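You operate a simulated robot arm through the tools that you are given. There is no shell and no other tool. Be economical: measure what you need, move in short steps, check, and stop when the job is done.

Carry out the task below with a simulated robot arm. There is one attempt and no reset: what you move stays moved.

## Task
Put things in order on the top of the washer unit. At the end: the small white egg stands where the clear tall glass stood; the blue water bottle stands where the yellow tub stood; the purple dough cup stands on top of the clear empty jar (marked "JAM"); the clear tall glass stands where the blue water bottle stood; the yellow tub stands where the purple dough cup stood; whatever was shut is shut again. Leave all else as you found it, and nothing knocked over.
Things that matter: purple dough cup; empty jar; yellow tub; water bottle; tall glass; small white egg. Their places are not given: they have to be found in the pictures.

It is judged by the outcome, as a careful person would: the job done as asked, and still so three seconds after it is handed in. It fails if anything else is knocked over, pushed out of place, dropped, spilled or broken.

## Robot
A 7-joint arm with a two-finger parallel gripper, fixed in place. Base frame: the origin is at the foot of the arm, x ahead of it, y to its left, z up; the work surface is at about z = 0.92. Lengths are in m, angles in degrees, forces in N, time in s.
With the tool pointing down near the work surface it reaches from about 0.24 to 0.68 m from the base axis. Its first joint turns from -66.0 to 66.0 degrees. Payload 2.4 kg.
The TCP is the grasp point between the finger pads, 0.03 m short of the fingertips. In the tool frame z runs along the fingers and y along their closing line. The gripper opens to 0.094 m. The fingers are 0.028 m wide and 0.01 m thick; the gripper's body (0.05 by 0.096 m) begins 0.055 m behind the TCP.
Orientation is that of the tool frame in the base frame, as a unit quaternion [x, y, z, w]. With the fingers straight down and closing along the base's y, the tool's x points along the base's -x, its y along +y and its z along -z.

## Interface
- The arm moves only by the tool nudge_tool. Its argument "steps" is a list of rows, each a list of 3 entries, a list of its own where there are three numbers: the turn, a rotation vector about the base's x, y, z in units of 180 degrees (1.0 is 180 degrees), then the shift along the base's x, y, z in units of 500 mm (1.0 is 500 mm), then the finger opening in m, from 0 to 0.094. In form: [[[wx, wy, wz], [tx, ty, tz], grip], ...]. A call has 1 to 8 rows; each row is the pose to reach, as a shift and turn from the pose commanded when the call began. A call with a number of a shift or a turn outside -1 to 1 is refused whole. Each row takes 0.2 s and may step no farther than 0.05 m and 8.6 degrees from the row before; otherwise, or with a gripper value out of range, the whole call is refused. A pose out of reach is approached as far as the arm can. The call stops where the force on the tool passes 40 N (or 10 N more than at its start, if that is more) or the arm is blocked; 0.2 s more then pass. Each finger travels about 0.153 m/s and halts on what it meets, pressing with about 42 N; the grip force reading is that of the motor and also rises with nothing between the fingers. The clock runs only during rows and for 0.2 s after the last one: add rows that repeat a pose to give the fingers time. It gives the time, the measured TCP pose, the force on the tool (base axes), the opening and the grip force at its end, in the units of the frame above (readings bear some noise).
- Cameras (640 x 400 px; columns grow to the right, rows downward): "scene" is fixed at [0.0591, 0.504, 1.4437]; the picture's right is [-0.41, -0.91, 0.00], its down [-0.54, 0.24, -0.81] and it looks along [0.73, -0.33, -0.59] (base axes); focal length 319 px, centre (320, 200). "wrist" rides on the gripper at [0.076, 0.014, -0.102] in the tool frame; the picture's right is [-0.18, 0.98, 0.00], its down [-0.75, -0.14, -0.64] and it looks along [-0.63, -0.12, 0.77] (tool axes); focal length 243 px, centre (320, 200).
- snapshot(camera): a new picture of that camera. It takes no simulated time.
- locate(camera, pixels): for up to 12 pixels [column, row] of the newest picture of that camera ("zoom" is the newest enlarged one), the place [x, y, z] in the base frame of the surface seen there, good to about 0.002 m. It takes no simulated time.
- enlarge(camera, box): a new picture of the part [left, top, right, bottom] of that camera's present view, enlarged. It takes no simulated time.
- sign_off(): hands the job in; it is judged then, once.

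Go step by step. Measure first, check grasps and placings, and put right what went wrong. The budget is 80 turns and 38 pictures, counting those below and the enlarged ones. Unless the task says otherwise, let go and move clear before handing in, and close with one line.

The tools are called after ">>>" as name(argument=value, ...) on one line, values as JSON. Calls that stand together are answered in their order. nudge_tool: Moves the arm, as the interface text tells. Its arguments: {"type":"object","properties":{"steps":{"type":"array","items":{"type":"array"}}},"required":["steps"]} The other tools are called the same way: snapshot (camera) takes a picture; locate (camera, pixels) gives the place of the surface under pixels of a picture; enlarge (camera, box) takes an enlarged picture of a part of a camera's view; sign_off () hands the job in.

At the start:

```text
time: 0.0
tcp_pos: [0.4239, 0.16, 1.2333]
orientation: [0.0, 1.0, 0.0, 0.0]
contact_force: [-0.3, 1.0, -0.3]
gripper_width: 0.094
grasp_force: 0.0
```

scene: 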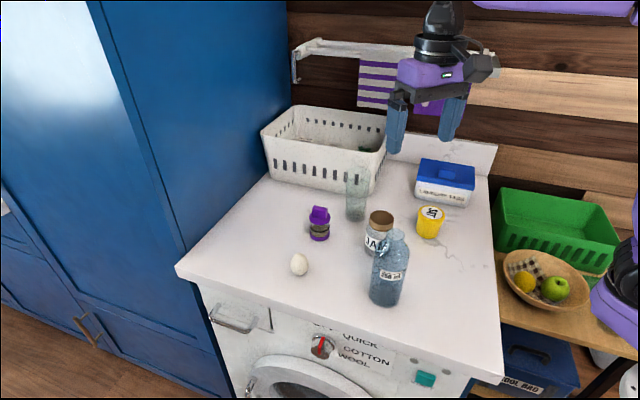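
wrist: 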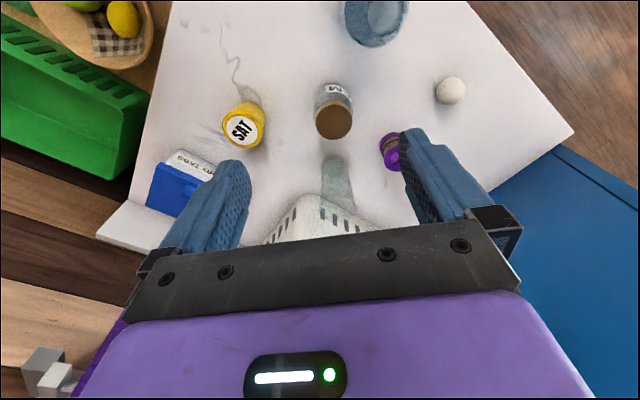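

The scene shows the egg (299,265), purple cup (319,222), tall glass (356,193), jar (379,232), bottle (388,270) and tub (430,221). I'll enlarge that area to measure each one.

>>> enlarge(camera="scene", box=[260, 140, 500, 320])

>>> enlarge(camera="wrist", box=[200, 0, 500, 240])

```text
2.22 times, centred on (380, 230) of scene
```

zoom: 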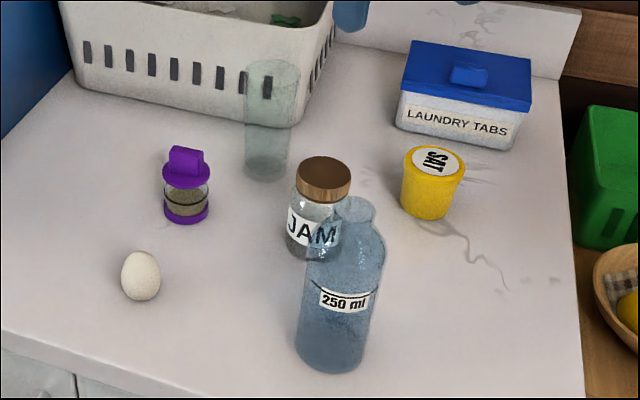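

```text
1.67 times, centred on (350, 120) of wrist
```

zoom: 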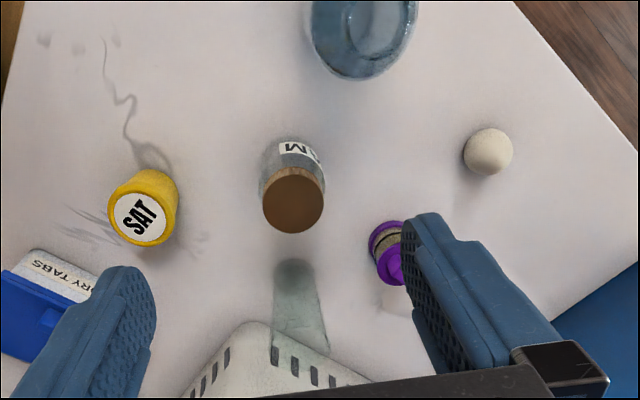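

Both views are clear. I'll locate the key points on each object.

>>> locate(camera="scene", pixels=[[299, 258], [299, 273], [319.5, 208], [311.5, 218], [319.6, 239.5], [358.4, 169], [356, 220], [381.8, 217.4], [375.5, 255], [395.8, 233.6], [384.5, 306], [430.9, 212]])

>>> locate(camera="scene", pixels=[[427.3, 238], [369.5, 217], [393.5, 217], [416.5, 211], [445.5, 214], [356, 200], [345.8, 215], [366.5, 215], [370, 290], [402, 290], [290, 265], [308, 265]])

>>> locate(camera="wrist", pixels=[[333, 123], [236, 131], [334, 160], [335, 185], [376, 10], [453, 88], [388, 152], [346, 30], [409, 12], [317, 120], [350, 120], [372, 47]])

```text
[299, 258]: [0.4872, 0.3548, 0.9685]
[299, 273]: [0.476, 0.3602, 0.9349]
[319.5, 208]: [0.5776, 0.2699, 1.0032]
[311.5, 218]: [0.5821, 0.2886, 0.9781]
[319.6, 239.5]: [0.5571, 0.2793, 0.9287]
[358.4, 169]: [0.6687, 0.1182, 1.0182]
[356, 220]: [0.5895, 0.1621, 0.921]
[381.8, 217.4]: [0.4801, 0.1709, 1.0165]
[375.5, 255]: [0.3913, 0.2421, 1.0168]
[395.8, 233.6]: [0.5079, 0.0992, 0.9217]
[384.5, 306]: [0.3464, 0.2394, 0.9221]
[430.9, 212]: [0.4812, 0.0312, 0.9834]
```

```text
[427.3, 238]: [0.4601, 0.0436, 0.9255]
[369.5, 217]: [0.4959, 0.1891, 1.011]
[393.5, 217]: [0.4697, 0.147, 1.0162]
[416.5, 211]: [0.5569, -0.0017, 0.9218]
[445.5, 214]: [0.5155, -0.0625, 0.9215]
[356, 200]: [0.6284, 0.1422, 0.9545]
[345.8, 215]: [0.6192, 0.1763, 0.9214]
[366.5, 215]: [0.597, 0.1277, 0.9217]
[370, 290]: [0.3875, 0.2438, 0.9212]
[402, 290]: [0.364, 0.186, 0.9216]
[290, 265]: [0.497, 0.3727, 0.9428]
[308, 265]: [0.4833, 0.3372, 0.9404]
```

```text
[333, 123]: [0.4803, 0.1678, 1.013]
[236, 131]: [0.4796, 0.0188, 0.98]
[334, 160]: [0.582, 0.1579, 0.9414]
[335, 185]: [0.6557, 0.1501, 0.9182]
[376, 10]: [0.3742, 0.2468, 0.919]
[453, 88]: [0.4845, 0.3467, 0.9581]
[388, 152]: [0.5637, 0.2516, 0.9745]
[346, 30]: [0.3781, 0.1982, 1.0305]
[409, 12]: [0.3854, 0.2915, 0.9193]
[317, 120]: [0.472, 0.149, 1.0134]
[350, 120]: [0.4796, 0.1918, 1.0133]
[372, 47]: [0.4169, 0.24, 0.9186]
```

Fixes so far: jar lid centre about (0.480,0.170) with its top at 1.016, cup about (0.574,0.271), and tub about (0.48,0.025). Nothing needs opening, and each destination comes free if I go cup, tub, bottle, glass, egg. I'll move above the cup and look closer.

>>> nudge_tool(steps=[[[0, 0, 0], [0.06, 0.044, -0.04], 0.094], [[0, 0, 0], [0.12, 0.088, -0.08], 0.094], [[0, 0, 0], [0.18, 0.132, -0.12], 0.094], [[0, 0, 0], [0.24, 0.178, -0.16], 0.094], [[0, 0, 0], [0.3, 0.222, -0.2], 0.094], [[0, 0, 0], [0.3, 0.222, -0.2], 0.094]])

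>>> snapshot(camera="wrist")

>>> snapshot(camera="scene")

```text
time: 1.4
tcp_pos: [0.5723, 0.2719, 1.133]
orientation: [0.0, 1.0, 0.0, 0.001]
contact_force: [0.9, 0.6, -0.3]
gripper_width: 0.0941
grasp_force: 0.1
```

```text
33 pictures are left
```

wrist: 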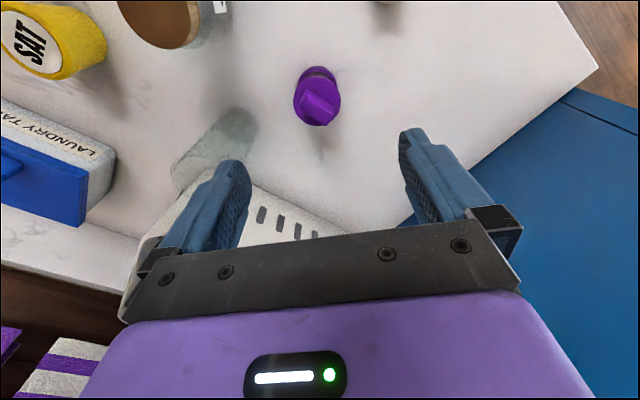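

```text
32 pictures are left
```

scene: 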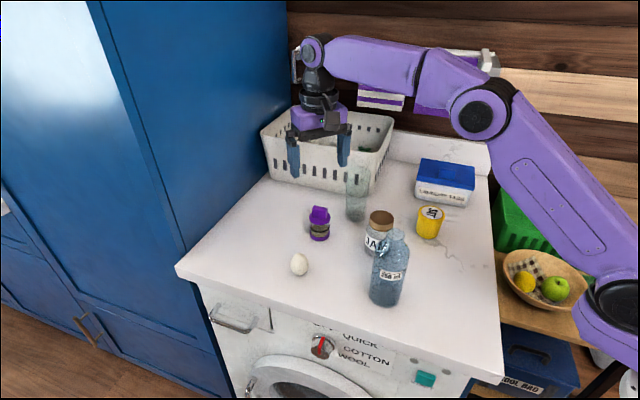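

The cup's lid disc spans about (293..341, 95) and its handle peaks near (322,95). I'll locate its edges, the basket and the glass from here.

>>> locate(camera="wrist", pixels=[[295, 100], [339, 98], [317, 70], [318, 92], [318, 122], [240, 114], [254, 120], [215, 125], [262, 215], [250, 180], [300, 235], [345, 235]])

>>> enlarge(camera="wrist", box=[220, 30, 420, 155])

```text
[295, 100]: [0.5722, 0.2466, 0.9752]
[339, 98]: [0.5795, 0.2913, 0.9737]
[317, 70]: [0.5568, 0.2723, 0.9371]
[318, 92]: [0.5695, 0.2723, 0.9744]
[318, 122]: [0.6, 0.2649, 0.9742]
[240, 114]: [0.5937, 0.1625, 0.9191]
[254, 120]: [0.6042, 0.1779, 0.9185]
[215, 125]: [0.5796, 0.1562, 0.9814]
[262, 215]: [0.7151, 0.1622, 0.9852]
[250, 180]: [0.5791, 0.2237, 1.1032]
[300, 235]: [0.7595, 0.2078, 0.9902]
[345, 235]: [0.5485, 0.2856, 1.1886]
```

```text
3.20 times, centred on (320, 92) of wrist
```

zoom: 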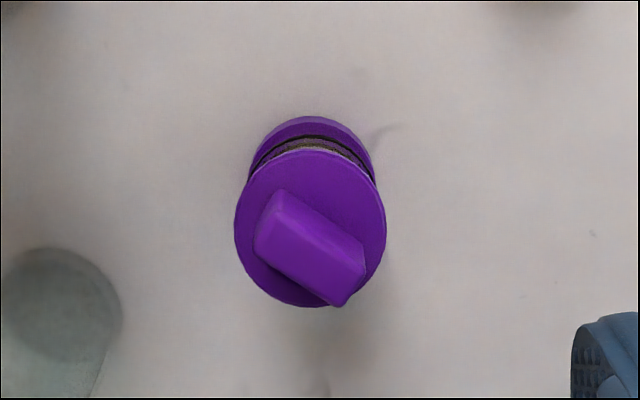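

The lid disc centre is about (0.577,0.269) with radius 0.022, and the handle tops out at 1.003. I'll descend to z≈0.959 and close.

>>> nudge_tool(steps=[[[0, 0, 0], [0.006, -0.004, -0.09], 0.094], [[0, 0, 0], [0.006, -0.004, -0.18], 0.094], [[0, 0, 0], [0.006, -0.004, -0.27], 0.094], [[0, 0, 0], [0.006, -0.004, -0.348], 0.094], [[0, 0, 0], [0.006, -0.004, -0.348], 0.094], [[0, 0, 0], [0.006, -0.004, -0.348], 0.035], [[0, 0, 0], [0.006, -0.004, -0.348], 0.035], [[0, 0, 0], [0.006, -0.004, -0.348], 0.035]])

>>> enlarge(camera="scene", box=[260, 140, 500, 320])

```text
time: 3.2
tcp_pos: [0.5762, 0.2712, 0.9587]
orientation: [0.0, 1.0, 0.0, 0.0]
contact_force: [0.1, -0.1, 0.5]
gripper_width: 0.0499
grasp_force: 42.3
```

```text
2.22 times, centred on (380, 230) of scene
```

zoom: 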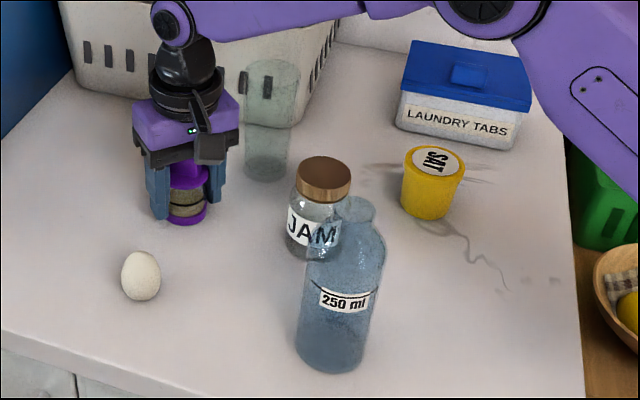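

The cup is gripped at a width of 0.050. I'll lift it and carry it over the jar, then check the alignment.

>>> nudge_tool(steps=[[[0, 0, 0], [0, 0, 0.08], 0.035], [[0, 0, 0], [0, 0, 0.17], 0.035], [[0, 0, 0], [0, 0, 0.26], 0.035], [[0, 0, 0], [0, 0, 0.35], 0.035], [[0, 0, 0], [-0.06, -0.062, 0.35], 0.035], [[0, 0, 0], [-0.12, -0.124, 0.35], 0.035], [[0, 0, 0], [-0.192, -0.2, 0.35], 0.035], [[0, 0, 0], [-0.192, -0.2, 0.35], 0.035]])

>>> snapshot(camera="wrist")

>>> enlarge(camera="scene", box=[310, 130, 470, 320])

```text
refused: row 7 steps farther than a row can; nothing moved
```

```text
29 pictures are left
```

wrist: 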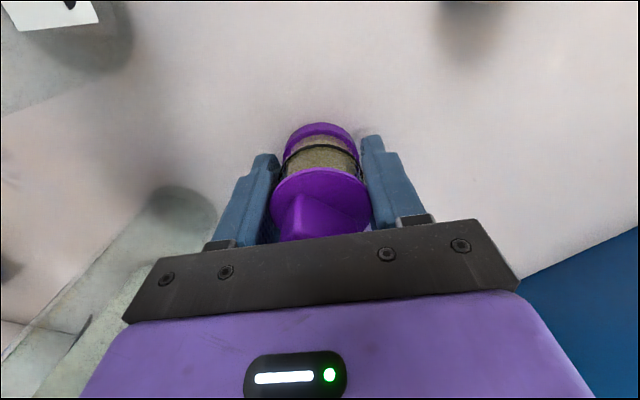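

```text
2.11 times, centred on (390, 225) of scene
```

zoom: 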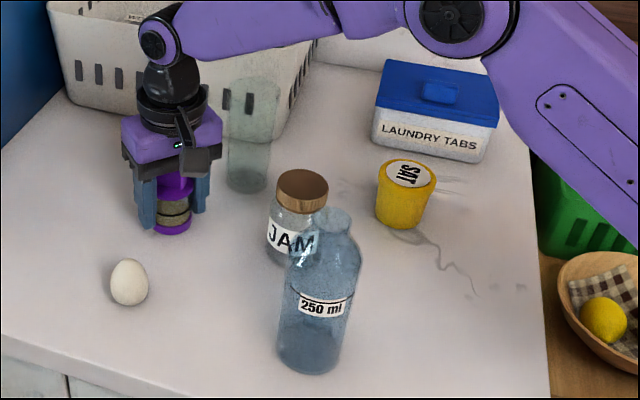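

That call was refused because row 7 was too long. I'll use shorter rows.

>>> nudge_tool(steps=[[[0, 0, 0], [0, 0, 0.08], 0.035], [[0, 0, 0], [0, 0, 0.17], 0.035], [[0, 0, 0], [0, 0, 0.26], 0.035], [[0, 0, 0], [-0.01, -0.01, 0.35], 0.035], [[0, 0, 0], [-0.07, -0.072, 0.35], 0.035], [[0, 0, 0], [-0.132, -0.136, 0.35], 0.035], [[0, 0, 0], [-0.192, -0.2, 0.35], 0.035], [[0, 0, 0], [-0.192, -0.2, 0.35], 0.035]])

>>> snapshot(camera="wrist")

```text
time: 5.0
tcp_pos: [0.4809, 0.1692, 1.1343]
orientation: [0.0, 1.0, 0.0, 0.0]
contact_force: [-0.4, -0.2, -0.1]
gripper_width: 0.0351
grasp_force: 0.1
```

```text
27 pictures are left
```

wrist: 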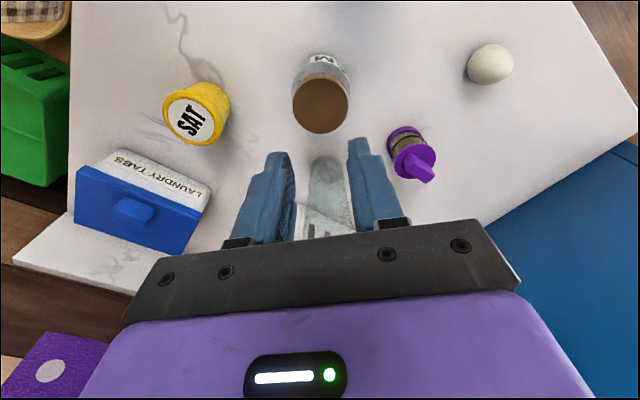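

The cup slipped out during the lift: the fingers closed to 0.035, and it still stands near wrist pixel (408,155). I'll inspect where it is and what shape it has.

>>> enlarge(camera="wrist", box=[360, 110, 460, 200])

>>> enlarge(camera="scene", box=[290, 195, 350, 250])

>>> locate(camera="wrist", pixels=[[293, 102], [349, 102], [321, 78], [321, 106], [321, 131], [393, 160], [435, 158], [414, 152], [415, 175], [425, 160], [407, 130]])

```text
4.44 times, centred on (410, 155) of wrist
```

zoom: 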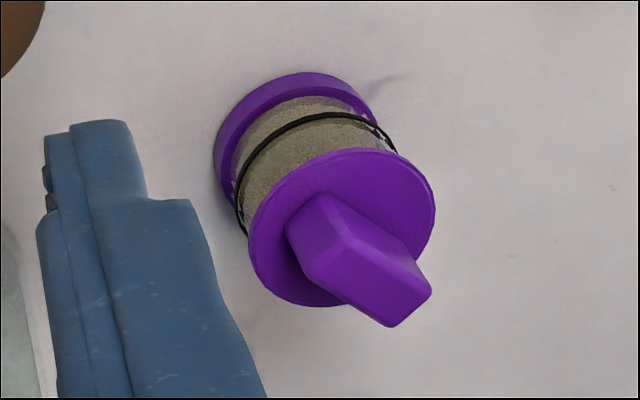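

```text
7.27 times, centred on (320, 222) of scene
```

zoom: 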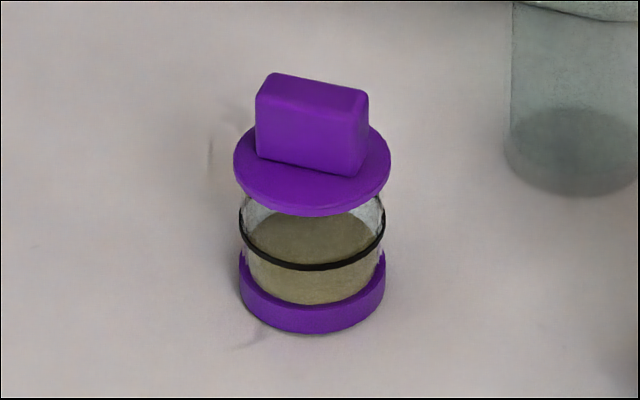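

```text
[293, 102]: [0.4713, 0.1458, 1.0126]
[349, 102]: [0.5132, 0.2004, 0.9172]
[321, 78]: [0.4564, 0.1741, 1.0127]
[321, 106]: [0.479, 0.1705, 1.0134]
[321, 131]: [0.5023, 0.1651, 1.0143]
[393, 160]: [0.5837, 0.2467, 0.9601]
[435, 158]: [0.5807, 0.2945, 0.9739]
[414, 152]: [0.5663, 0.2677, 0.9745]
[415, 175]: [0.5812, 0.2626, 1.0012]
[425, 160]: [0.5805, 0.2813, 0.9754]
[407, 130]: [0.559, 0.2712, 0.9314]
```

The cup stands undisturbed, and the earlier grip touched only the thin lid rim (0.05 across). The block handle has flat sides, so I'll measure which way it faces.

>>> locate(camera="zoom", pixels=[[265, 105], [350, 125], [265, 145], [345, 165], [310, 135], [275, 82], [358, 98], [310, 96], [366, 130], [310, 205], [312, 325], [312, 300]])

```text
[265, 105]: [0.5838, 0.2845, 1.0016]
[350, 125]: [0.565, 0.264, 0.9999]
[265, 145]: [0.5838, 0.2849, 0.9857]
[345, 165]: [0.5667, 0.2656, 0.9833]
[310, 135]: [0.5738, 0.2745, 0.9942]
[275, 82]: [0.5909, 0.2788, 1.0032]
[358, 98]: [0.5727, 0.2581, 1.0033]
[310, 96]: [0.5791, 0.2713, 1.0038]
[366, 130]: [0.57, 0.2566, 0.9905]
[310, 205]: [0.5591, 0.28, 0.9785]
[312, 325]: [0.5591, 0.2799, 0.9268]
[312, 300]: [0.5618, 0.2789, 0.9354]
```

The handle's long axis lies about 47.5° from x, its centre is about (0.578,0.271), and it is about 15 mm thick with its top at 1.003. I'll turn the tool +47.5° and hover above it.

>>> nudge_tool(steps=[[[0, 0, 0.044], [0.032, 0.034, 0], 0.06], [[0, 0, 0.088], [0.064, 0.068, 0], 0.06], [[0, 0, 0.132], [0.097, 0.102, 0], 0.06], [[0, 0, 0.176], [0.13, 0.136, 0], 0.06], [[0, 0, 0.22], [0.162, 0.17, 0], 0.06], [[0, 0, 0.264], [0.194, 0.204, 0], 0.06], [[0, 0, 0.264], [0.194, 0.204, -0.08], 0.06], [[0, 0, 0.264], [0.194, 0.204, -0.08], 0.06]])

>>> snapshot(camera="wrist")

```text
time: 6.8
tcp_pos: [0.5773, 0.2721, 1.0926]
orientation: [-0.405, 0.914, 0.0, 0.0]
contact_force: [-0.1, 0.0, -0.3]
gripper_width: 0.0599
grasp_force: 0.1
```

```text
24 pictures are left
```

wrist: 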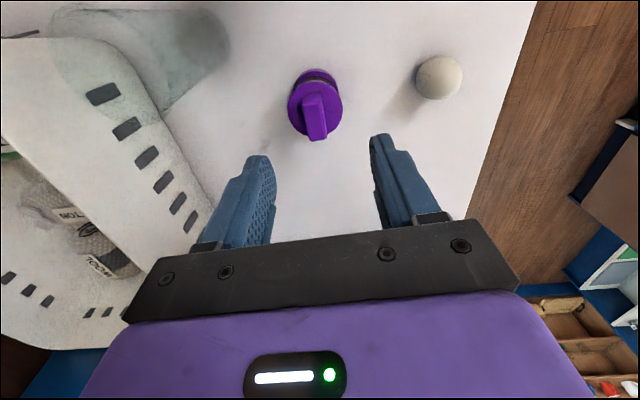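

The handle lies straight between the fingers. I'll descend to z≈1.011 and close on it.

>>> nudge_tool(steps=[[[0, 0, 0], [0, 0, -0.08], 0.06], [[0, 0, 0], [0, 0, -0.14], 0.06], [[0, 0, 0], [0, 0, -0.166], 0.06], [[0, 0, 0], [0, 0, -0.166], 0.03], [[0, 0, 0], [0, 0, -0.166], 0.005], [[0, 0, 0], [0, 0, -0.166], 0.0], [[0, 0, 0], [0, 0, -0.166], 0.0]])

>>> nudge_tool(steps=[[[0, 0, 0], [0, 0, 0.006], 0.0], [[0, 0, 0], [0, 0, 0.014], 0.0], [[0, 0, 0], [0, 0, 0.022], 0.0], [[0, 0, 0], [0, 0, 0.03], 0.0]])

>>> enlarge(camera="scene", box=[270, 165, 370, 255])

```text
time: 8.4
tcp_pos: [0.5766, 0.271, 1.0116]
orientation: [-0.402, 0.915, 0.0, -0.001]
contact_force: [0.7, 0.1, 0.2]
gripper_width: 0.0152
grasp_force: 41.6
```

```text
time: 9.4
tcp_pos: [0.5768, 0.2719, 1.026]
orientation: [-0.403, 0.915, 0.0, 0.0]
contact_force: [0.4, -0.2, -2.7]
gripper_width: 0.0153
grasp_force: 41.7
```

```text
4.44 times, centred on (320, 210) of scene
```

zoom: 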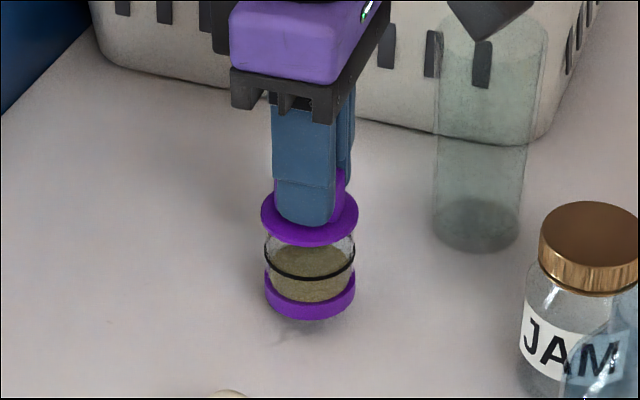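

The whole cup is off the counter with a load of about 2.7 N. I'll lift gently, then carry it over the jar.

>>> nudge_tool(steps=[[[0, 0, 0], [0, 0, 0.03], 0.0], [[0, 0, 0], [0, 0, 0.07], 0.0], [[0, 0, 0], [0, 0, 0.11], 0.0], [[0, 0, 0], [0, 0, 0.15], 0.0], [[0, 0, 0], [0, 0, 0.19], 0.0], [[0, 0, 0], [0, 0, 0.22], 0.0], [[0, 0, 0], [0, 0, 0.24], 0.0], [[0, 0, 0], [0, 0, 0.24], 0.0]])

>>> nudge_tool(steps=[[[0, 0, 0], [-0.02, -0.02, 0], 0.0], [[0, 0, 0], [-0.05, -0.052, 0], 0.0], [[0, 0, 0], [-0.085, -0.088, 0], 0.0], [[0, 0, 0], [-0.12, -0.123, 0], 0.0], [[0, 0, 0], [-0.155, -0.159, 0], 0.0], [[0, 0, 0], [-0.185, -0.19, 0], 0.0], [[0, 0, 0], [-0.198, -0.203, 0], 0.0], [[0, 0, 0], [-0.198, -0.203, 0], 0.0]])

>>> enlarge(camera="scene", box=[320, 150, 440, 270])

>>> enlarge(camera="wrist", box=[220, 50, 420, 200])

```text
time: 11.2
tcp_pos: [0.579, 0.2726, 1.1462]
orientation: [-0.403, 0.915, 0.0, 0.0]
contact_force: [-0.2, -0.8, -1.9]
gripper_width: 0.0155
grasp_force: 41.7
```

```text
time: 13.0
tcp_pos: [0.4788, 0.1698, 1.1455]
orientation: [-0.403, 0.915, 0.0, 0.0]
contact_force: [-0.3, -0.6, -1.2]
gripper_width: 0.015
grasp_force: 42.0
```

```text
3.33 times, centred on (380, 210) of scene
```

zoom: 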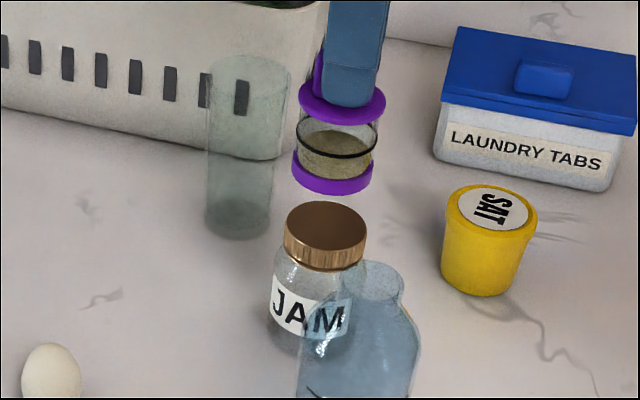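

```text
2.67 times, centred on (320, 125) of wrist
```

zoom: 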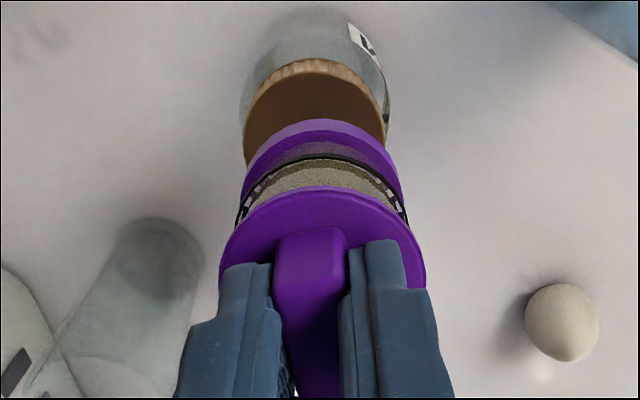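

The cup is upright above the lid. I'll lower it slowly and watch the force.

>>> nudge_tool(steps=[[[0, 0, 0], [0, 0, -0.03], 0.0], [[0, 0, 0], [0, 0, -0.055], 0.0], [[0, 0, 0], [0, 0, -0.068], 0.0], [[0, 0, 0], [0, 0, -0.074], 0.0], [[0, 0, 0], [0, 0, -0.077], 0.0], [[0, 0, 0], [0, 0, -0.077], 0.0]])

>>> enlarge(camera="scene", box=[340, 170, 420, 260])

```text
time: 14.4
tcp_pos: [0.4785, 0.1699, 1.1079]
orientation: [-0.402, 0.916, 0.0, 0.0]
contact_force: [-0.1, 0.1, -1.3]
gripper_width: 0.0152
grasp_force: 42.5
```

```text
4.44 times, centred on (380, 215) of scene
```

zoom: 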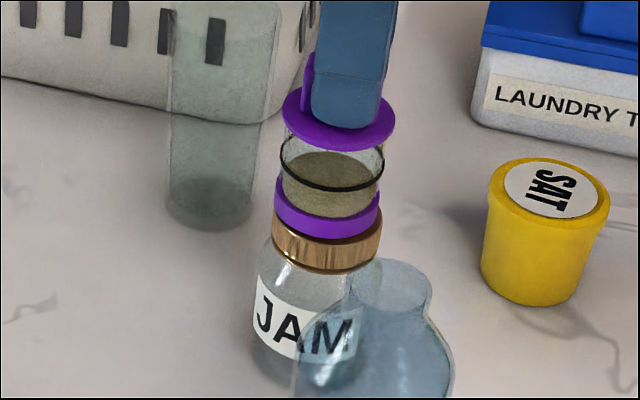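

It is centred and almost touching. I'll lower by single millimetres until the load goes.

>>> nudge_tool(steps=[[[0, 0, 0], [0, 0, -0.002], 0.0], [[0, 0, 0], [0, 0, -0.004], 0.0], [[0, 0, 0], [0, 0, -0.004], 0.0]])

```text
time: 15.2
tcp_pos: [0.4777, 0.1701, 1.1053]
orientation: [-0.403, 0.915, 0.0, 0.0]
contact_force: [0.7, -0.2, -2.5]
gripper_width: 0.0155
grasp_force: 41.8
```

>>> nudge_tool(steps=[[[0, 0, 0], [0, 0, -0.002], 0.0], [[0, 0, 0], [0, 0, -0.004], 0.0], [[0, 0, 0], [0, 0, -0.004], 0.0]])

```text
time: 16.0
tcp_pos: [0.4784, 0.1697, 1.1046]
orientation: [-0.403, 0.915, 0.0, 0.002]
contact_force: [-1.2, 0.6, 14.8]
gripper_width: 0.0152
grasp_force: 42.1
```

There is 14.8 N of upward contact, so the cup is seated. I'll ease off, open and lift clear.

>>> nudge_tool(steps=[[[0, 0, 0], [0, 0, 0.001], 0.0], [[0, 0, 0], [0, 0, 0.001], 0.025], [[0, 0, 0], [0, 0, 0.001], 0.04], [[0, 0, 0], [0, 0, 0.001], 0.04], [[0, 0, 0], [0, 0, 0.03], 0.04], [[0, 0, 0], [0, 0, 0.1], 0.04], [[0, 0, 0], [0, 0, 0.17], 0.04]])

>>> snapshot(camera="scene")

```text
time: 17.6
tcp_pos: [0.478, 0.1693, 1.1899]
orientation: [-0.403, 0.915, -0.001, 0.0]
contact_force: [0.5, -0.4, 0.3]
gripper_width: 0.04
grasp_force: 0.0
```

```text
19 pictures are left
```

scene: 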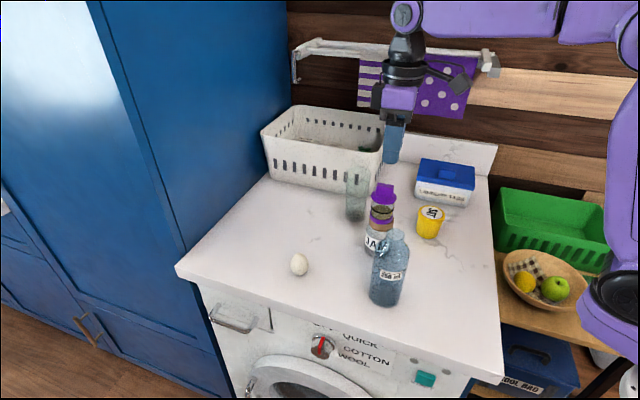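

The cup sits on the jar. Next is the tub: I'll turn back to straight and hover above about (0.481,0.031).

>>> nudge_tool(steps=[[[0, 0, -0.044], [0.001, -0.046, 0], 0.06], [[0, 0, -0.088], [0.002, -0.094, 0], 0.08], [[0, 0, -0.132], [0.003, -0.14, 0], 0.094], [[0, 0, -0.176], [0.004, -0.19, 0], 0.094], [[0, 0, -0.22], [0.004, -0.235, -0.05], 0.094], [[0, 0, -0.264], [0.004, -0.277, -0.1], 0.094], [[0, 0, -0.264], [0.004, -0.277, -0.14], 0.094], [[0, 0, -0.264], [0.004, -0.277, -0.14], 0.094]])

>>> snapshot(camera="wrist")

```text
time: 19.4
tcp_pos: [0.4809, 0.0319, 1.1175]
orientation: [0.0, 1.0, 0.001, -0.001]
contact_force: [0.0, -0.2, -0.7]
gripper_width: 0.0939
grasp_force: 0.0
```

```text
18 pictures are left
```

wrist: 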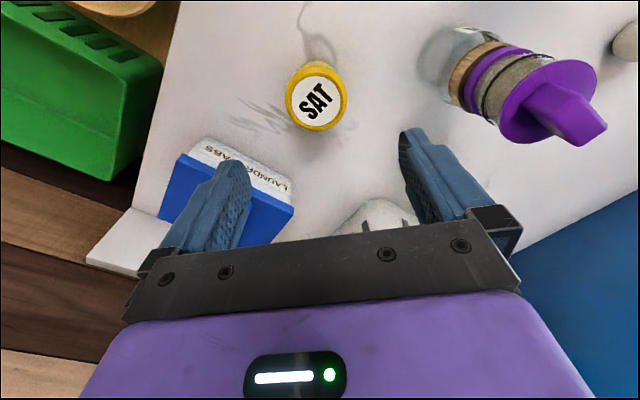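

The tub lid appears at about (286..347, 70..130). I'll locate its edges and the laundry box.

>>> locate(camera="wrist", pixels=[[288, 98], [345, 98], [317, 76], [317, 128], [317, 100], [316, 64], [240, 165], [205, 150], [290, 190], [275, 205]])

```text
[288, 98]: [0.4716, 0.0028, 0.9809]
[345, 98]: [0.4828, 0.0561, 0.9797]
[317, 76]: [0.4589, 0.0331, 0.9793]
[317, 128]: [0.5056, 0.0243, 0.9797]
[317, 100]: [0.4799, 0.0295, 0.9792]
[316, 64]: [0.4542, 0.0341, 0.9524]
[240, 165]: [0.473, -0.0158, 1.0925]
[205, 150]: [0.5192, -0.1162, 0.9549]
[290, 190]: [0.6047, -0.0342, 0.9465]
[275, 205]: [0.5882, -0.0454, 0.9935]
```

The tub centre is (0.480,0.029) and its diameter is about 0.058. I'll descend and grip, then do a short slow test lift.

>>> nudge_tool(steps=[[[0, 0, 0], [-0.002, -0.004, -0.09], 0.094], [[0, 0, 0], [-0.002, -0.004, -0.18], 0.094], [[0, 0, 0], [-0.002, -0.004, -0.26], 0.094], [[0, 0, 0], [-0.002, -0.004, -0.316], 0.094], [[0, 0, 0], [-0.002, -0.004, -0.316], 0.07], [[0, 0, 0], [-0.002, -0.004, -0.316], 0.04], [[0, 0, 0], [-0.002, -0.004, -0.316], 0.04], [[0, 0, 0], [-0.002, -0.004, -0.316], 0.04]])

>>> nudge_tool(steps=[[[0, 0, 0], [0, 0, 0.006], 0.04], [[0, 0, 0], [0, 0, 0.014], 0.04], [[0, 0, 0], [0, 0, 0.022], 0.04], [[0, 0, 0], [0, 0, 0.03], 0.04]])

>>> enlarge(camera="scene", box=[370, 170, 490, 270])

```text
time: 21.2
tcp_pos: [0.4793, 0.0323, 0.9617]
orientation: [0.0, 1.0, -0.001, 0.0]
contact_force: [0.1, 0.6, 0.2]
gripper_width: 0.0607
grasp_force: 41.6
```

```text
time: 22.2
tcp_pos: [0.4799, 0.0301, 0.9765]
orientation: [0.0, 1.0, -0.001, 0.0]
contact_force: [0.9, -0.9, -1.7]
gripper_width: 0.0604
grasp_force: 41.9
```

```text
4.00 times, centred on (430, 220) of scene
```

zoom: 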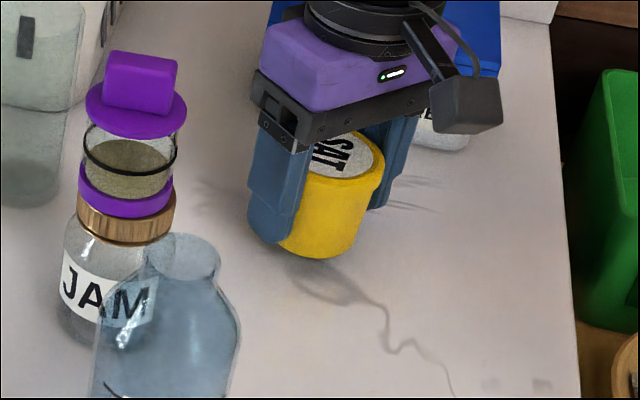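

The tub is held at a width of 0.060 and is off the surface. I'll lift it steadily above the stack.

>>> nudge_tool(steps=[[[0, 0, 0], [0, 0, 0.03], 0.04], [[0, 0, 0], [0, 0, 0.08], 0.04], [[0, 0, 0], [0, 0, 0.14], 0.04], [[0, 0, 0], [0, 0, 0.2], 0.04], [[0, 0, 0], [0, 0, 0.26], 0.04], [[0, 0, 0], [0, 0, 0.32], 0.04], [[0, 0, 0], [0, 0, 0.36], 0.04], [[0, 0, 0], [0, 0, 0.38], 0.04]])

>>> nudge_tool(steps=[[[0, 0, 0], [0.02, 0.04, 0], 0.04], [[0, 0, 0], [0.045, 0.1, 0], 0.04], [[0, 0, 0], [0.075, 0.17, 0], 0.04], [[0, 0, 0], [0.105, 0.245, 0], 0.04], [[0, 0, 0], [0.135, 0.32, 0], 0.04], [[0, 0, 0], [0.165, 0.395, 0], 0.04], [[0, 0, 0], [0.186, 0.455, 0], 0.04], [[0, 0, 0], [0.196, 0.482, 0], 0.04]])

>>> snapshot(camera="wrist")

```text
time: 24.0
tcp_pos: [0.4789, 0.0278, 1.1658]
orientation: [0.001, 1.0, 0.0, -0.002]
contact_force: [0.1, 0.6, -2.0]
gripper_width: 0.0606
grasp_force: 42.2
```

```text
time: 25.8
tcp_pos: [0.5768, 0.2719, 1.1645]
orientation: [0.0, 1.0, 0.0, -0.001]
contact_force: [-0.5, -0.1, -1.9]
gripper_width: 0.0605
grasp_force: 42.1
```

```text
16 pictures are left
```

wrist: 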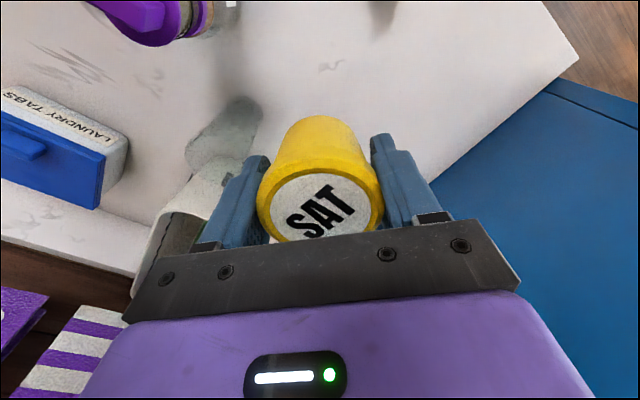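

The tub is held above the cup's old place. I'll check its tilt by locating points on the lid.

>>> locate(camera="wrist", pixels=[[275, 205], [365, 195], [320, 178], [320, 232], [300, 235], [350, 230], [263, 190], [380, 195], [318, 120]])

```text
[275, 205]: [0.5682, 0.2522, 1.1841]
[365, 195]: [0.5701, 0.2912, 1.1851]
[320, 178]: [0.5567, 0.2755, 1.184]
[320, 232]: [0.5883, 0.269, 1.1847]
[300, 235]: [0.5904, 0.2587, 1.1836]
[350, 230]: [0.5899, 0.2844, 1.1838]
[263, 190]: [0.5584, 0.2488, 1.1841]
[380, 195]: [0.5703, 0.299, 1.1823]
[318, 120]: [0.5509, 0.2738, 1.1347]
```

The lid is level at z≈1.184, so no tilt. I'll lower it to the counter.

>>> nudge_tool(steps=[[[0, 0, 0], [0, 0, -0.05], 0.04], [[0, 0, 0], [0, 0, -0.12], 0.04], [[0, 0, 0], [0, 0, -0.2], 0.04], [[0, 0, 0], [0, 0, -0.28], 0.04], [[0, 0, 0], [0, 0, -0.34], 0.04], [[0, 0, 0], [0, 0, -0.385], 0.04], [[0, 0, 0], [0, 0, -0.404], 0.04], [[0, 0, 0], [0, 0, -0.408], 0.04]])

>>> nudge_tool(steps=[[[0, 0, 0], [0, 0, -0.002], 0.04], [[0, 0, 0], [0, 0, -0.003], 0.04], [[0, 0, 0], [0, 0, -0.003], 0.04]])

```text
time: 27.6
tcp_pos: [0.5777, 0.2712, 0.9614]
orientation: [0.0, 1.0, 0.0, -0.001]
contact_force: [-0.2, -0.3, -1.6]
gripper_width: 0.0605
grasp_force: 41.7
```

```text
time: 28.4
tcp_pos: [0.5773, 0.2705, 0.9615]
orientation: [-0.001, 1.0, 0.001, 0.0]
contact_force: [-1.4, 0.0, 4.5]
gripper_width: 0.0604
grasp_force: 41.8
```

Contact reads 4.5 N, so the tub is down. I'll release it, rise, and go above the bottle.

>>> nudge_tool(steps=[[[0, 0, 0], [0, 0, 0], 0.075], [[0, 0, 0], [0, 0, 0], 0.094], [[0, 0, 0], [0, 0, 0], 0.094], [[0, 0, 0], [0, 0, 0.06], 0.094], [[0, 0, 0], [0, 0, 0.15], 0.094], [[0, 0, 0], [0, 0, 0.24], 0.094], [[0, 0, 0], [0, 0, 0.33], 0.094], [[0, 0, 0], [0, 0, 0.42], 0.094]])

>>> nudge_tool(steps=[[[0, 0, 0], [-0.08, -0.02, 0.04], 0.094], [[0, 0, 0], [-0.16, -0.04, 0.08], 0.094], [[0, 0, 0], [-0.24, -0.06, 0.1], 0.094], [[0, 0, 0], [-0.32, -0.08, 0.1], 0.094], [[0, 0, 0], [-0.4, -0.1, 0.1], 0.094], [[0, 0, 0], [-0.414, -0.106, 0.1], 0.094]])

>>> snapshot(camera="wrist")

>>> snapshot(camera="scene")

```text
time: 30.2
tcp_pos: [0.5765, 0.2708, 1.1698]
orientation: [0.001, 1.0, 0.001, 0.0]
contact_force: [0.4, -0.6, 0.6]
gripper_width: 0.0939
grasp_force: 0.1
```

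```text
time: 31.6
tcp_pos: [0.3687, 0.2189, 1.2189]
orientation: [0.0, 1.0, 0.0, 0.001]
contact_force: [0.7, -0.7, -0.2]
gripper_width: 0.0943
grasp_force: 0.1
```

```text
15 pictures are left
```

wrist: 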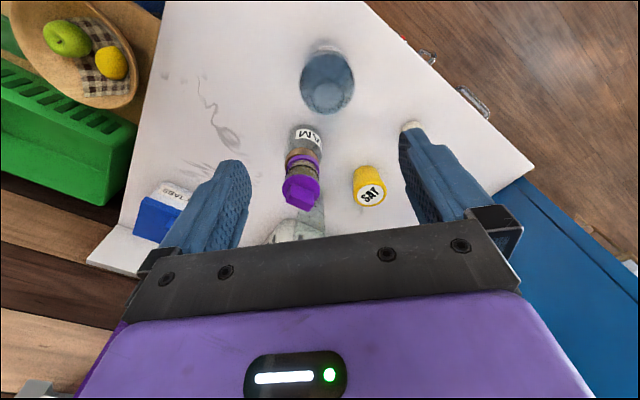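

```text
14 pictures are left
```

scene: 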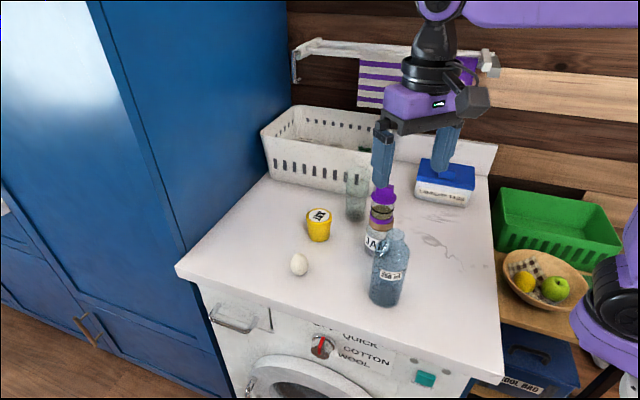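

The tub is placed. I'll enlarge the bottle in the wrist view, near (327,80).

>>> enlarge(camera="wrist", box=[262, 25, 392, 125])

>>> enlarge(camera="scene", box=[340, 220, 436, 315])

```text
4.00 times, centred on (327, 75) of wrist
```

zoom: 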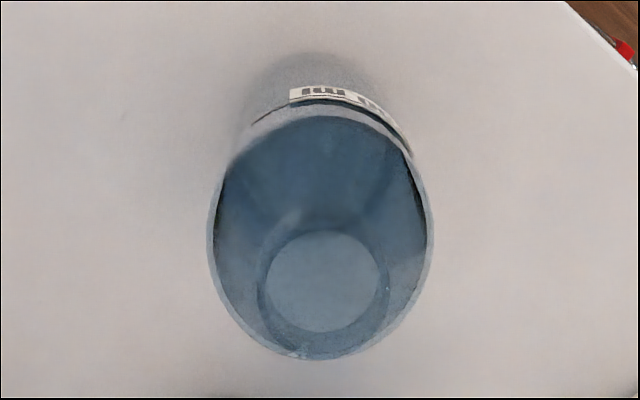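

```text
4.21 times, centred on (388, 268) of scene
```

zoom: 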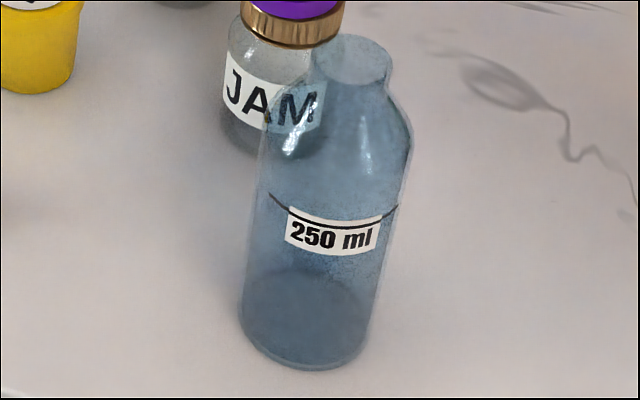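

The bottle axis works out at (0.3635,0.2265), its top at about 1.084, and its body is about 0.065 wide below z≈1.033. I'll grip the upper body with the TCP at 1.037 and test lift.

>>> nudge_tool(steps=[[[0, 0, 0], [-0.015, 0.019, 0], 0.094], [[0, 0, 0], [-0.015, 0.019, -0.09], 0.094], [[0, 0, 0], [-0.015, 0.019, -0.18], 0.094], [[0, 0, 0], [-0.015, 0.019, -0.26], 0.094], [[0, 0, 0], [-0.015, 0.019, -0.33], 0.094], [[0, 0, 0], [-0.015, 0.019, -0.366], 0.094], [[0, 0, 0], [-0.015, 0.019, -0.366], 0.094]])

>>> nudge_tool(steps=[[[0, 0, 0], [0, 0, 0], 0.075], [[0, 0, 0], [0, 0, 0], 0.05], [[0, 0, 0], [0, 0, 0], 0.045], [[0, 0, 0], [0, 0, 0], 0.045]])

>>> enlarge(camera="scene", box=[330, 180, 450, 315])

```text
time: 33.2
tcp_pos: [0.3636, 0.2282, 1.0358]
orientation: [0.0, 1.0, 0.0, -0.001]
contact_force: [-0.1, 0.5, 1.0]
gripper_width: 0.0942
grasp_force: 0.1
```

```text
time: 34.2
tcp_pos: [0.3649, 0.2274, 1.0375]
orientation: [0.0, 1.0, -0.001, 0.0]
contact_force: [0.6, -0.2, 0.0]
gripper_width: 0.0632
grasp_force: 41.8
```

```text
2.96 times, centred on (390, 248) of scene
```

zoom: 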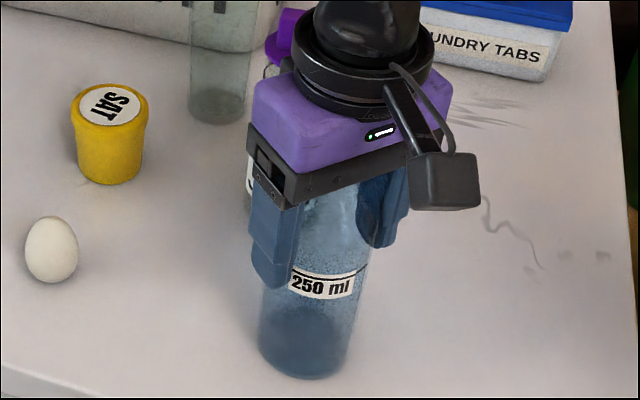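

The bottle is gripped at a width of 0.063 on its body. I'll lift it slowly and check the load.

>>> nudge_tool(steps=[[[0, 0, 0], [0, 0, 0.006], 0.045], [[0, 0, 0], [0, 0, 0.014], 0.045], [[0, 0, 0], [0, 0, 0.024], 0.045], [[0, 0, 0], [0, 0, 0.036], 0.045], [[0, 0, 0], [0, 0, 0.05], 0.045], [[0, 0, 0], [0, 0, 0.06], 0.045]])

>>> enlarge(camera="scene", box=[330, 180, 450, 315])

```text
time: 35.6
tcp_pos: [0.3635, 0.2277, 1.0681]
orientation: [0.0, 1.0, 0.001, 0.001]
contact_force: [0.5, -0.8, 0.0]
gripper_width: 0.0631
grasp_force: 41.9
```

```text
2.96 times, centred on (390, 248) of scene
```

zoom: 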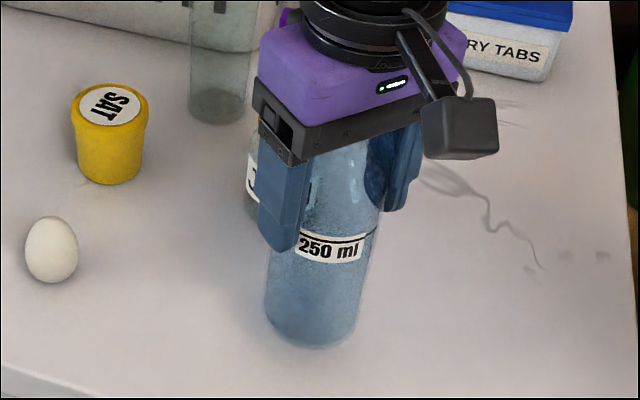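

The bottle is up and upright. I'll move along −y first, then +x, to stay well clear of the stack.

>>> nudge_tool(steps=[[[0, 0, 0], [0, -0.02, 0.01], 0.045], [[0, 0, 0], [0, -0.065, 0.02], 0.045], [[0, 0, 0], [0, -0.125, 0.02], 0.045], [[0, 0, 0], [0, -0.19, 0.02], 0.045], [[0, 0, 0], [0, -0.255, 0.02], 0.045], [[0, 0, 0], [0, -0.32, 0.02], 0.045], [[0, 0, 0], [0, -0.37, 0.02], 0.045], [[0, 0, 0], [0, -0.395, 0.02], 0.045]])

>>> nudge_tool(steps=[[[0, 0, 0], [0.02, 0, 0], 0.045], [[0, 0, 0], [0.06, 0, 0], 0.045], [[0, 0, 0], [0.11, 0, 0], 0.045], [[0, 0, 0], [0.16, 0, 0], 0.045], [[0, 0, 0], [0.205, 0, 0], 0.045], [[0, 0, 0], [0.233, 0, 0], 0.045], [[0, 0, 0], [0.233, 0, 0], 0.045]])

>>> nudge_tool(steps=[[[0, 0, 0], [0, 0, -0.02], 0.045], [[0, 0, 0], [0, 0, -0.045], 0.045], [[0, 0, 0], [0, 0, -0.065], 0.045], [[0, 0, 0], [0, 0, -0.075], 0.045], [[0, 0, 0], [0, 0, -0.078], 0.045], [[0, 0, 0], [0, 0, -0.078], 0.045]])

>>> snapshot(camera="scene")

```text
time: 37.4
tcp_pos: [0.3642, 0.028, 1.0773]
orientation: [0.0, 1.0, 0.0, 0.0]
contact_force: [-0.3, -0.2, -0.1]
gripper_width: 0.0632
grasp_force: 42.5
```

```text
time: 39.0
tcp_pos: [0.4791, 0.0302, 1.0784]
orientation: [0.0, 1.0, 0.0, 0.0]
contact_force: [0.1, -0.2, -0.3]
gripper_width: 0.063
grasp_force: 42.2
```

```text
time: 40.4
tcp_pos: [0.4785, 0.0298, 1.0385]
orientation: [0.0, 1.0, 0.0, 0.001]
contact_force: [0.6, -0.1, 0.4]
gripper_width: 0.063
grasp_force: 41.6
```

```text
9 pictures are left
```

scene: 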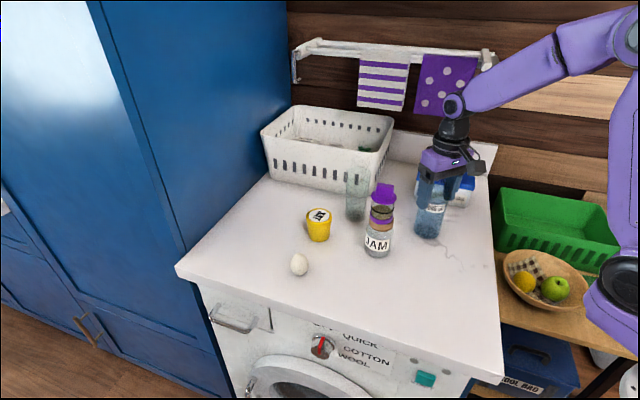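

The bottle is about 1 mm above the counter at the tub's old place. I'll lower it to contact.

>>> nudge_tool(steps=[[[0, 0, 0], [0, 0, -0.002], 0.045], [[0, 0, 0], [0, 0, -0.003], 0.045], [[0, 0, 0], [0, 0, -0.003], 0.045]])

```text
time: 41.2
tcp_pos: [0.4787, 0.0296, 1.0373]
orientation: [0.0, 1.0, 0.0, 0.0]
contact_force: [-0.1, 0.1, -1.1]
gripper_width: 0.0631
grasp_force: 41.4
```

>>> nudge_tool(steps=[[[0, 0, 0], [0, 0, -0.001], 0.045], [[0, 0, 0], [0, 0, -0.003], 0.045], [[0, 0, 0], [0, 0, -0.003], 0.045]])

```text
time: 42.0
tcp_pos: [0.4783, 0.0288, 1.0364]
orientation: [-0.001, 1.0, 0.0, 0.002]
contact_force: [-2.6, -2.2, 25.7]
gripper_width: 0.063
grasp_force: 41.5
```

Contact reads 25.7 N, so the bottle is standing. I'll ease off, open and rise clear.

>>> nudge_tool(steps=[[[0, 0, 0], [0, 0, 0.002], 0.045], [[0, 0, 0], [0, 0, 0.002], 0.075], [[0, 0, 0], [0, 0, 0.002], 0.094], [[0, 0, 0], [0, 0, 0.002], 0.094], [[0, 0, 0], [0, 0, 0.07], 0.094], [[0, 0, 0], [0, 0, 0.16], 0.094], [[0, 0, 0], [0, 0, 0.25], 0.094], [[0, 0, 0], [0, 0, 0.33], 0.094]])

>>> nudge_tool(steps=[[[0, 0, -0.044], [0.05, 0.05, 0], 0.08], [[0, 0, -0.088], [0.1, 0.1, 0], 0.08], [[0, 0, -0.132], [0.15, 0.15, 0], 0.08], [[0, 0, -0.176], [0.2, 0.2, 0], 0.08], [[0, 0, -0.22], [0.24, 0.24, 0], 0.08], [[0, 0, -0.264], [0.251, 0.255, 0], 0.08], [[0, 0, -0.264], [0.251, 0.255, -0.06], 0.08], [[0, 0, -0.264], [0.251, 0.255, -0.06], 0.08]])

>>> snapshot(camera="wrist")

```text
time: 43.8
tcp_pos: [0.479, 0.0322, 1.2009]
orientation: [0.0, 1.0, 0.0, 0.0]
contact_force: [-0.1, -0.4, -0.8]
gripper_width: 0.0938
grasp_force: 0.2
```

```text
time: 45.6
tcp_pos: [0.6048, 0.1583, 1.1688]
orientation: [0.403, 0.915, 0.0, 0.0]
contact_force: [-0.3, -0.3, 0.5]
gripper_width: 0.08
grasp_force: 0.0
```

```text
8 pictures are left
```

wrist: 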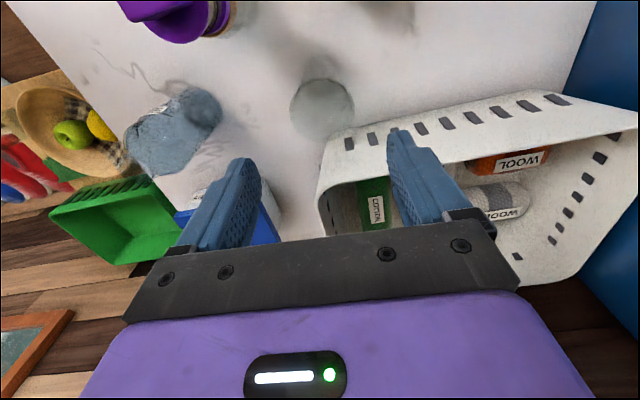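

The glass rim shows around (291..354, 78..140), with the basket behind it. I'll locate the rim and the basket edge to make sure the fingers clear.

>>> locate(camera="wrist", pixels=[[322, 79], [292, 108], [353, 108], [322, 139], [322, 178], [350, 180], [318, 205], [480, 160], [590, 138], [345, 135], [460, 120], [322, 108]])

>>> enlarge(camera="wrist", box=[260, 55, 420, 215])

```text
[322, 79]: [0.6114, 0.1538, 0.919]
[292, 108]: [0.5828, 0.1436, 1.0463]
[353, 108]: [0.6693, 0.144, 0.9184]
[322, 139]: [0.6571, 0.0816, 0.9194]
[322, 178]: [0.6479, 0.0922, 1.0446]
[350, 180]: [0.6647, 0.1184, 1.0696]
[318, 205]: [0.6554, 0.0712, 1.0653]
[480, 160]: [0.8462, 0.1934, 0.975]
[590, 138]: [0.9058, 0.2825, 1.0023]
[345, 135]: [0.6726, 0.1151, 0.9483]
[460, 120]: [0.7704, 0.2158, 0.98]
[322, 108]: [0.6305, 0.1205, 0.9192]
```

```text
2.50 times, centred on (340, 135) of wrist
```

zoom: 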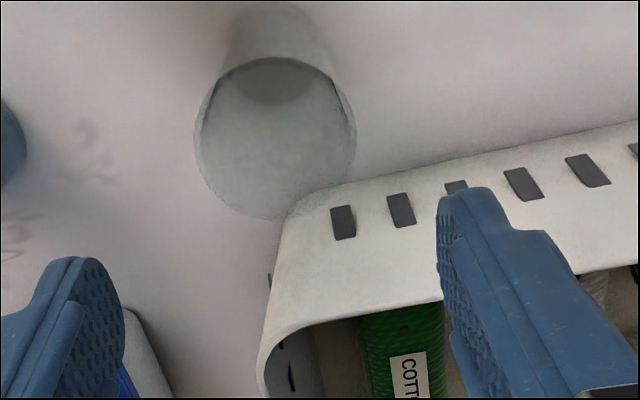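

The glass axis is about (0.606,0.158), its rim is near z 1.053 with diameter 0.058, and the basket edge stays about 70 mm away. I'll descend to z≈1.022 and grip.

>>> nudge_tool(steps=[[[0, 0, 0], [0.001, 0.003, -0.07], 0.08], [[0, 0, 0], [0.001, 0.003, -0.15], 0.08], [[0, 0, 0], [0.001, 0.003, -0.23], 0.08], [[0, 0, 0], [0.001, 0.003, -0.28], 0.08], [[0, 0, 0], [0.001, 0.003, -0.296], 0.08], [[0, 0, 0], [0.001, 0.003, -0.296], 0.06], [[0, 0, 0], [0.001, 0.003, -0.296], 0.04], [[0, 0, 0], [0.001, 0.003, -0.296], 0.04]])

>>> nudge_tool(steps=[[[0, 0, 0], [0, 0, 0.006], 0.04], [[0, 0, 0], [0, 0, 0.014], 0.04], [[0, 0, 0], [0, 0, 0.024], 0.04], [[0, 0, 0], [0, 0, 0.036], 0.04], [[0, 0, 0], [0, 0, 0.05], 0.04], [[0, 0, 0], [0, 0, 0.06], 0.04]])

>>> snapshot(camera="scene")

```text
time: 47.4
tcp_pos: [0.6058, 0.1587, 1.0221]
orientation: [0.403, 0.915, 0.0, -0.001]
contact_force: [-0.1, 0.7, -0.3]
gripper_width: 0.0617
grasp_force: 41.7
```

```text
time: 48.8
tcp_pos: [0.6045, 0.1578, 1.053]
orientation: [0.403, 0.915, 0.001, 0.0]
contact_force: [0.0, 0.3, -2.2]
gripper_width: 0.0618
grasp_force: 41.6
```

```text
6 pictures are left
```

scene: 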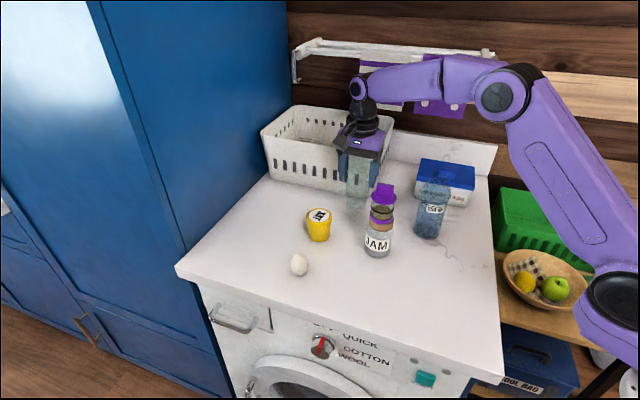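

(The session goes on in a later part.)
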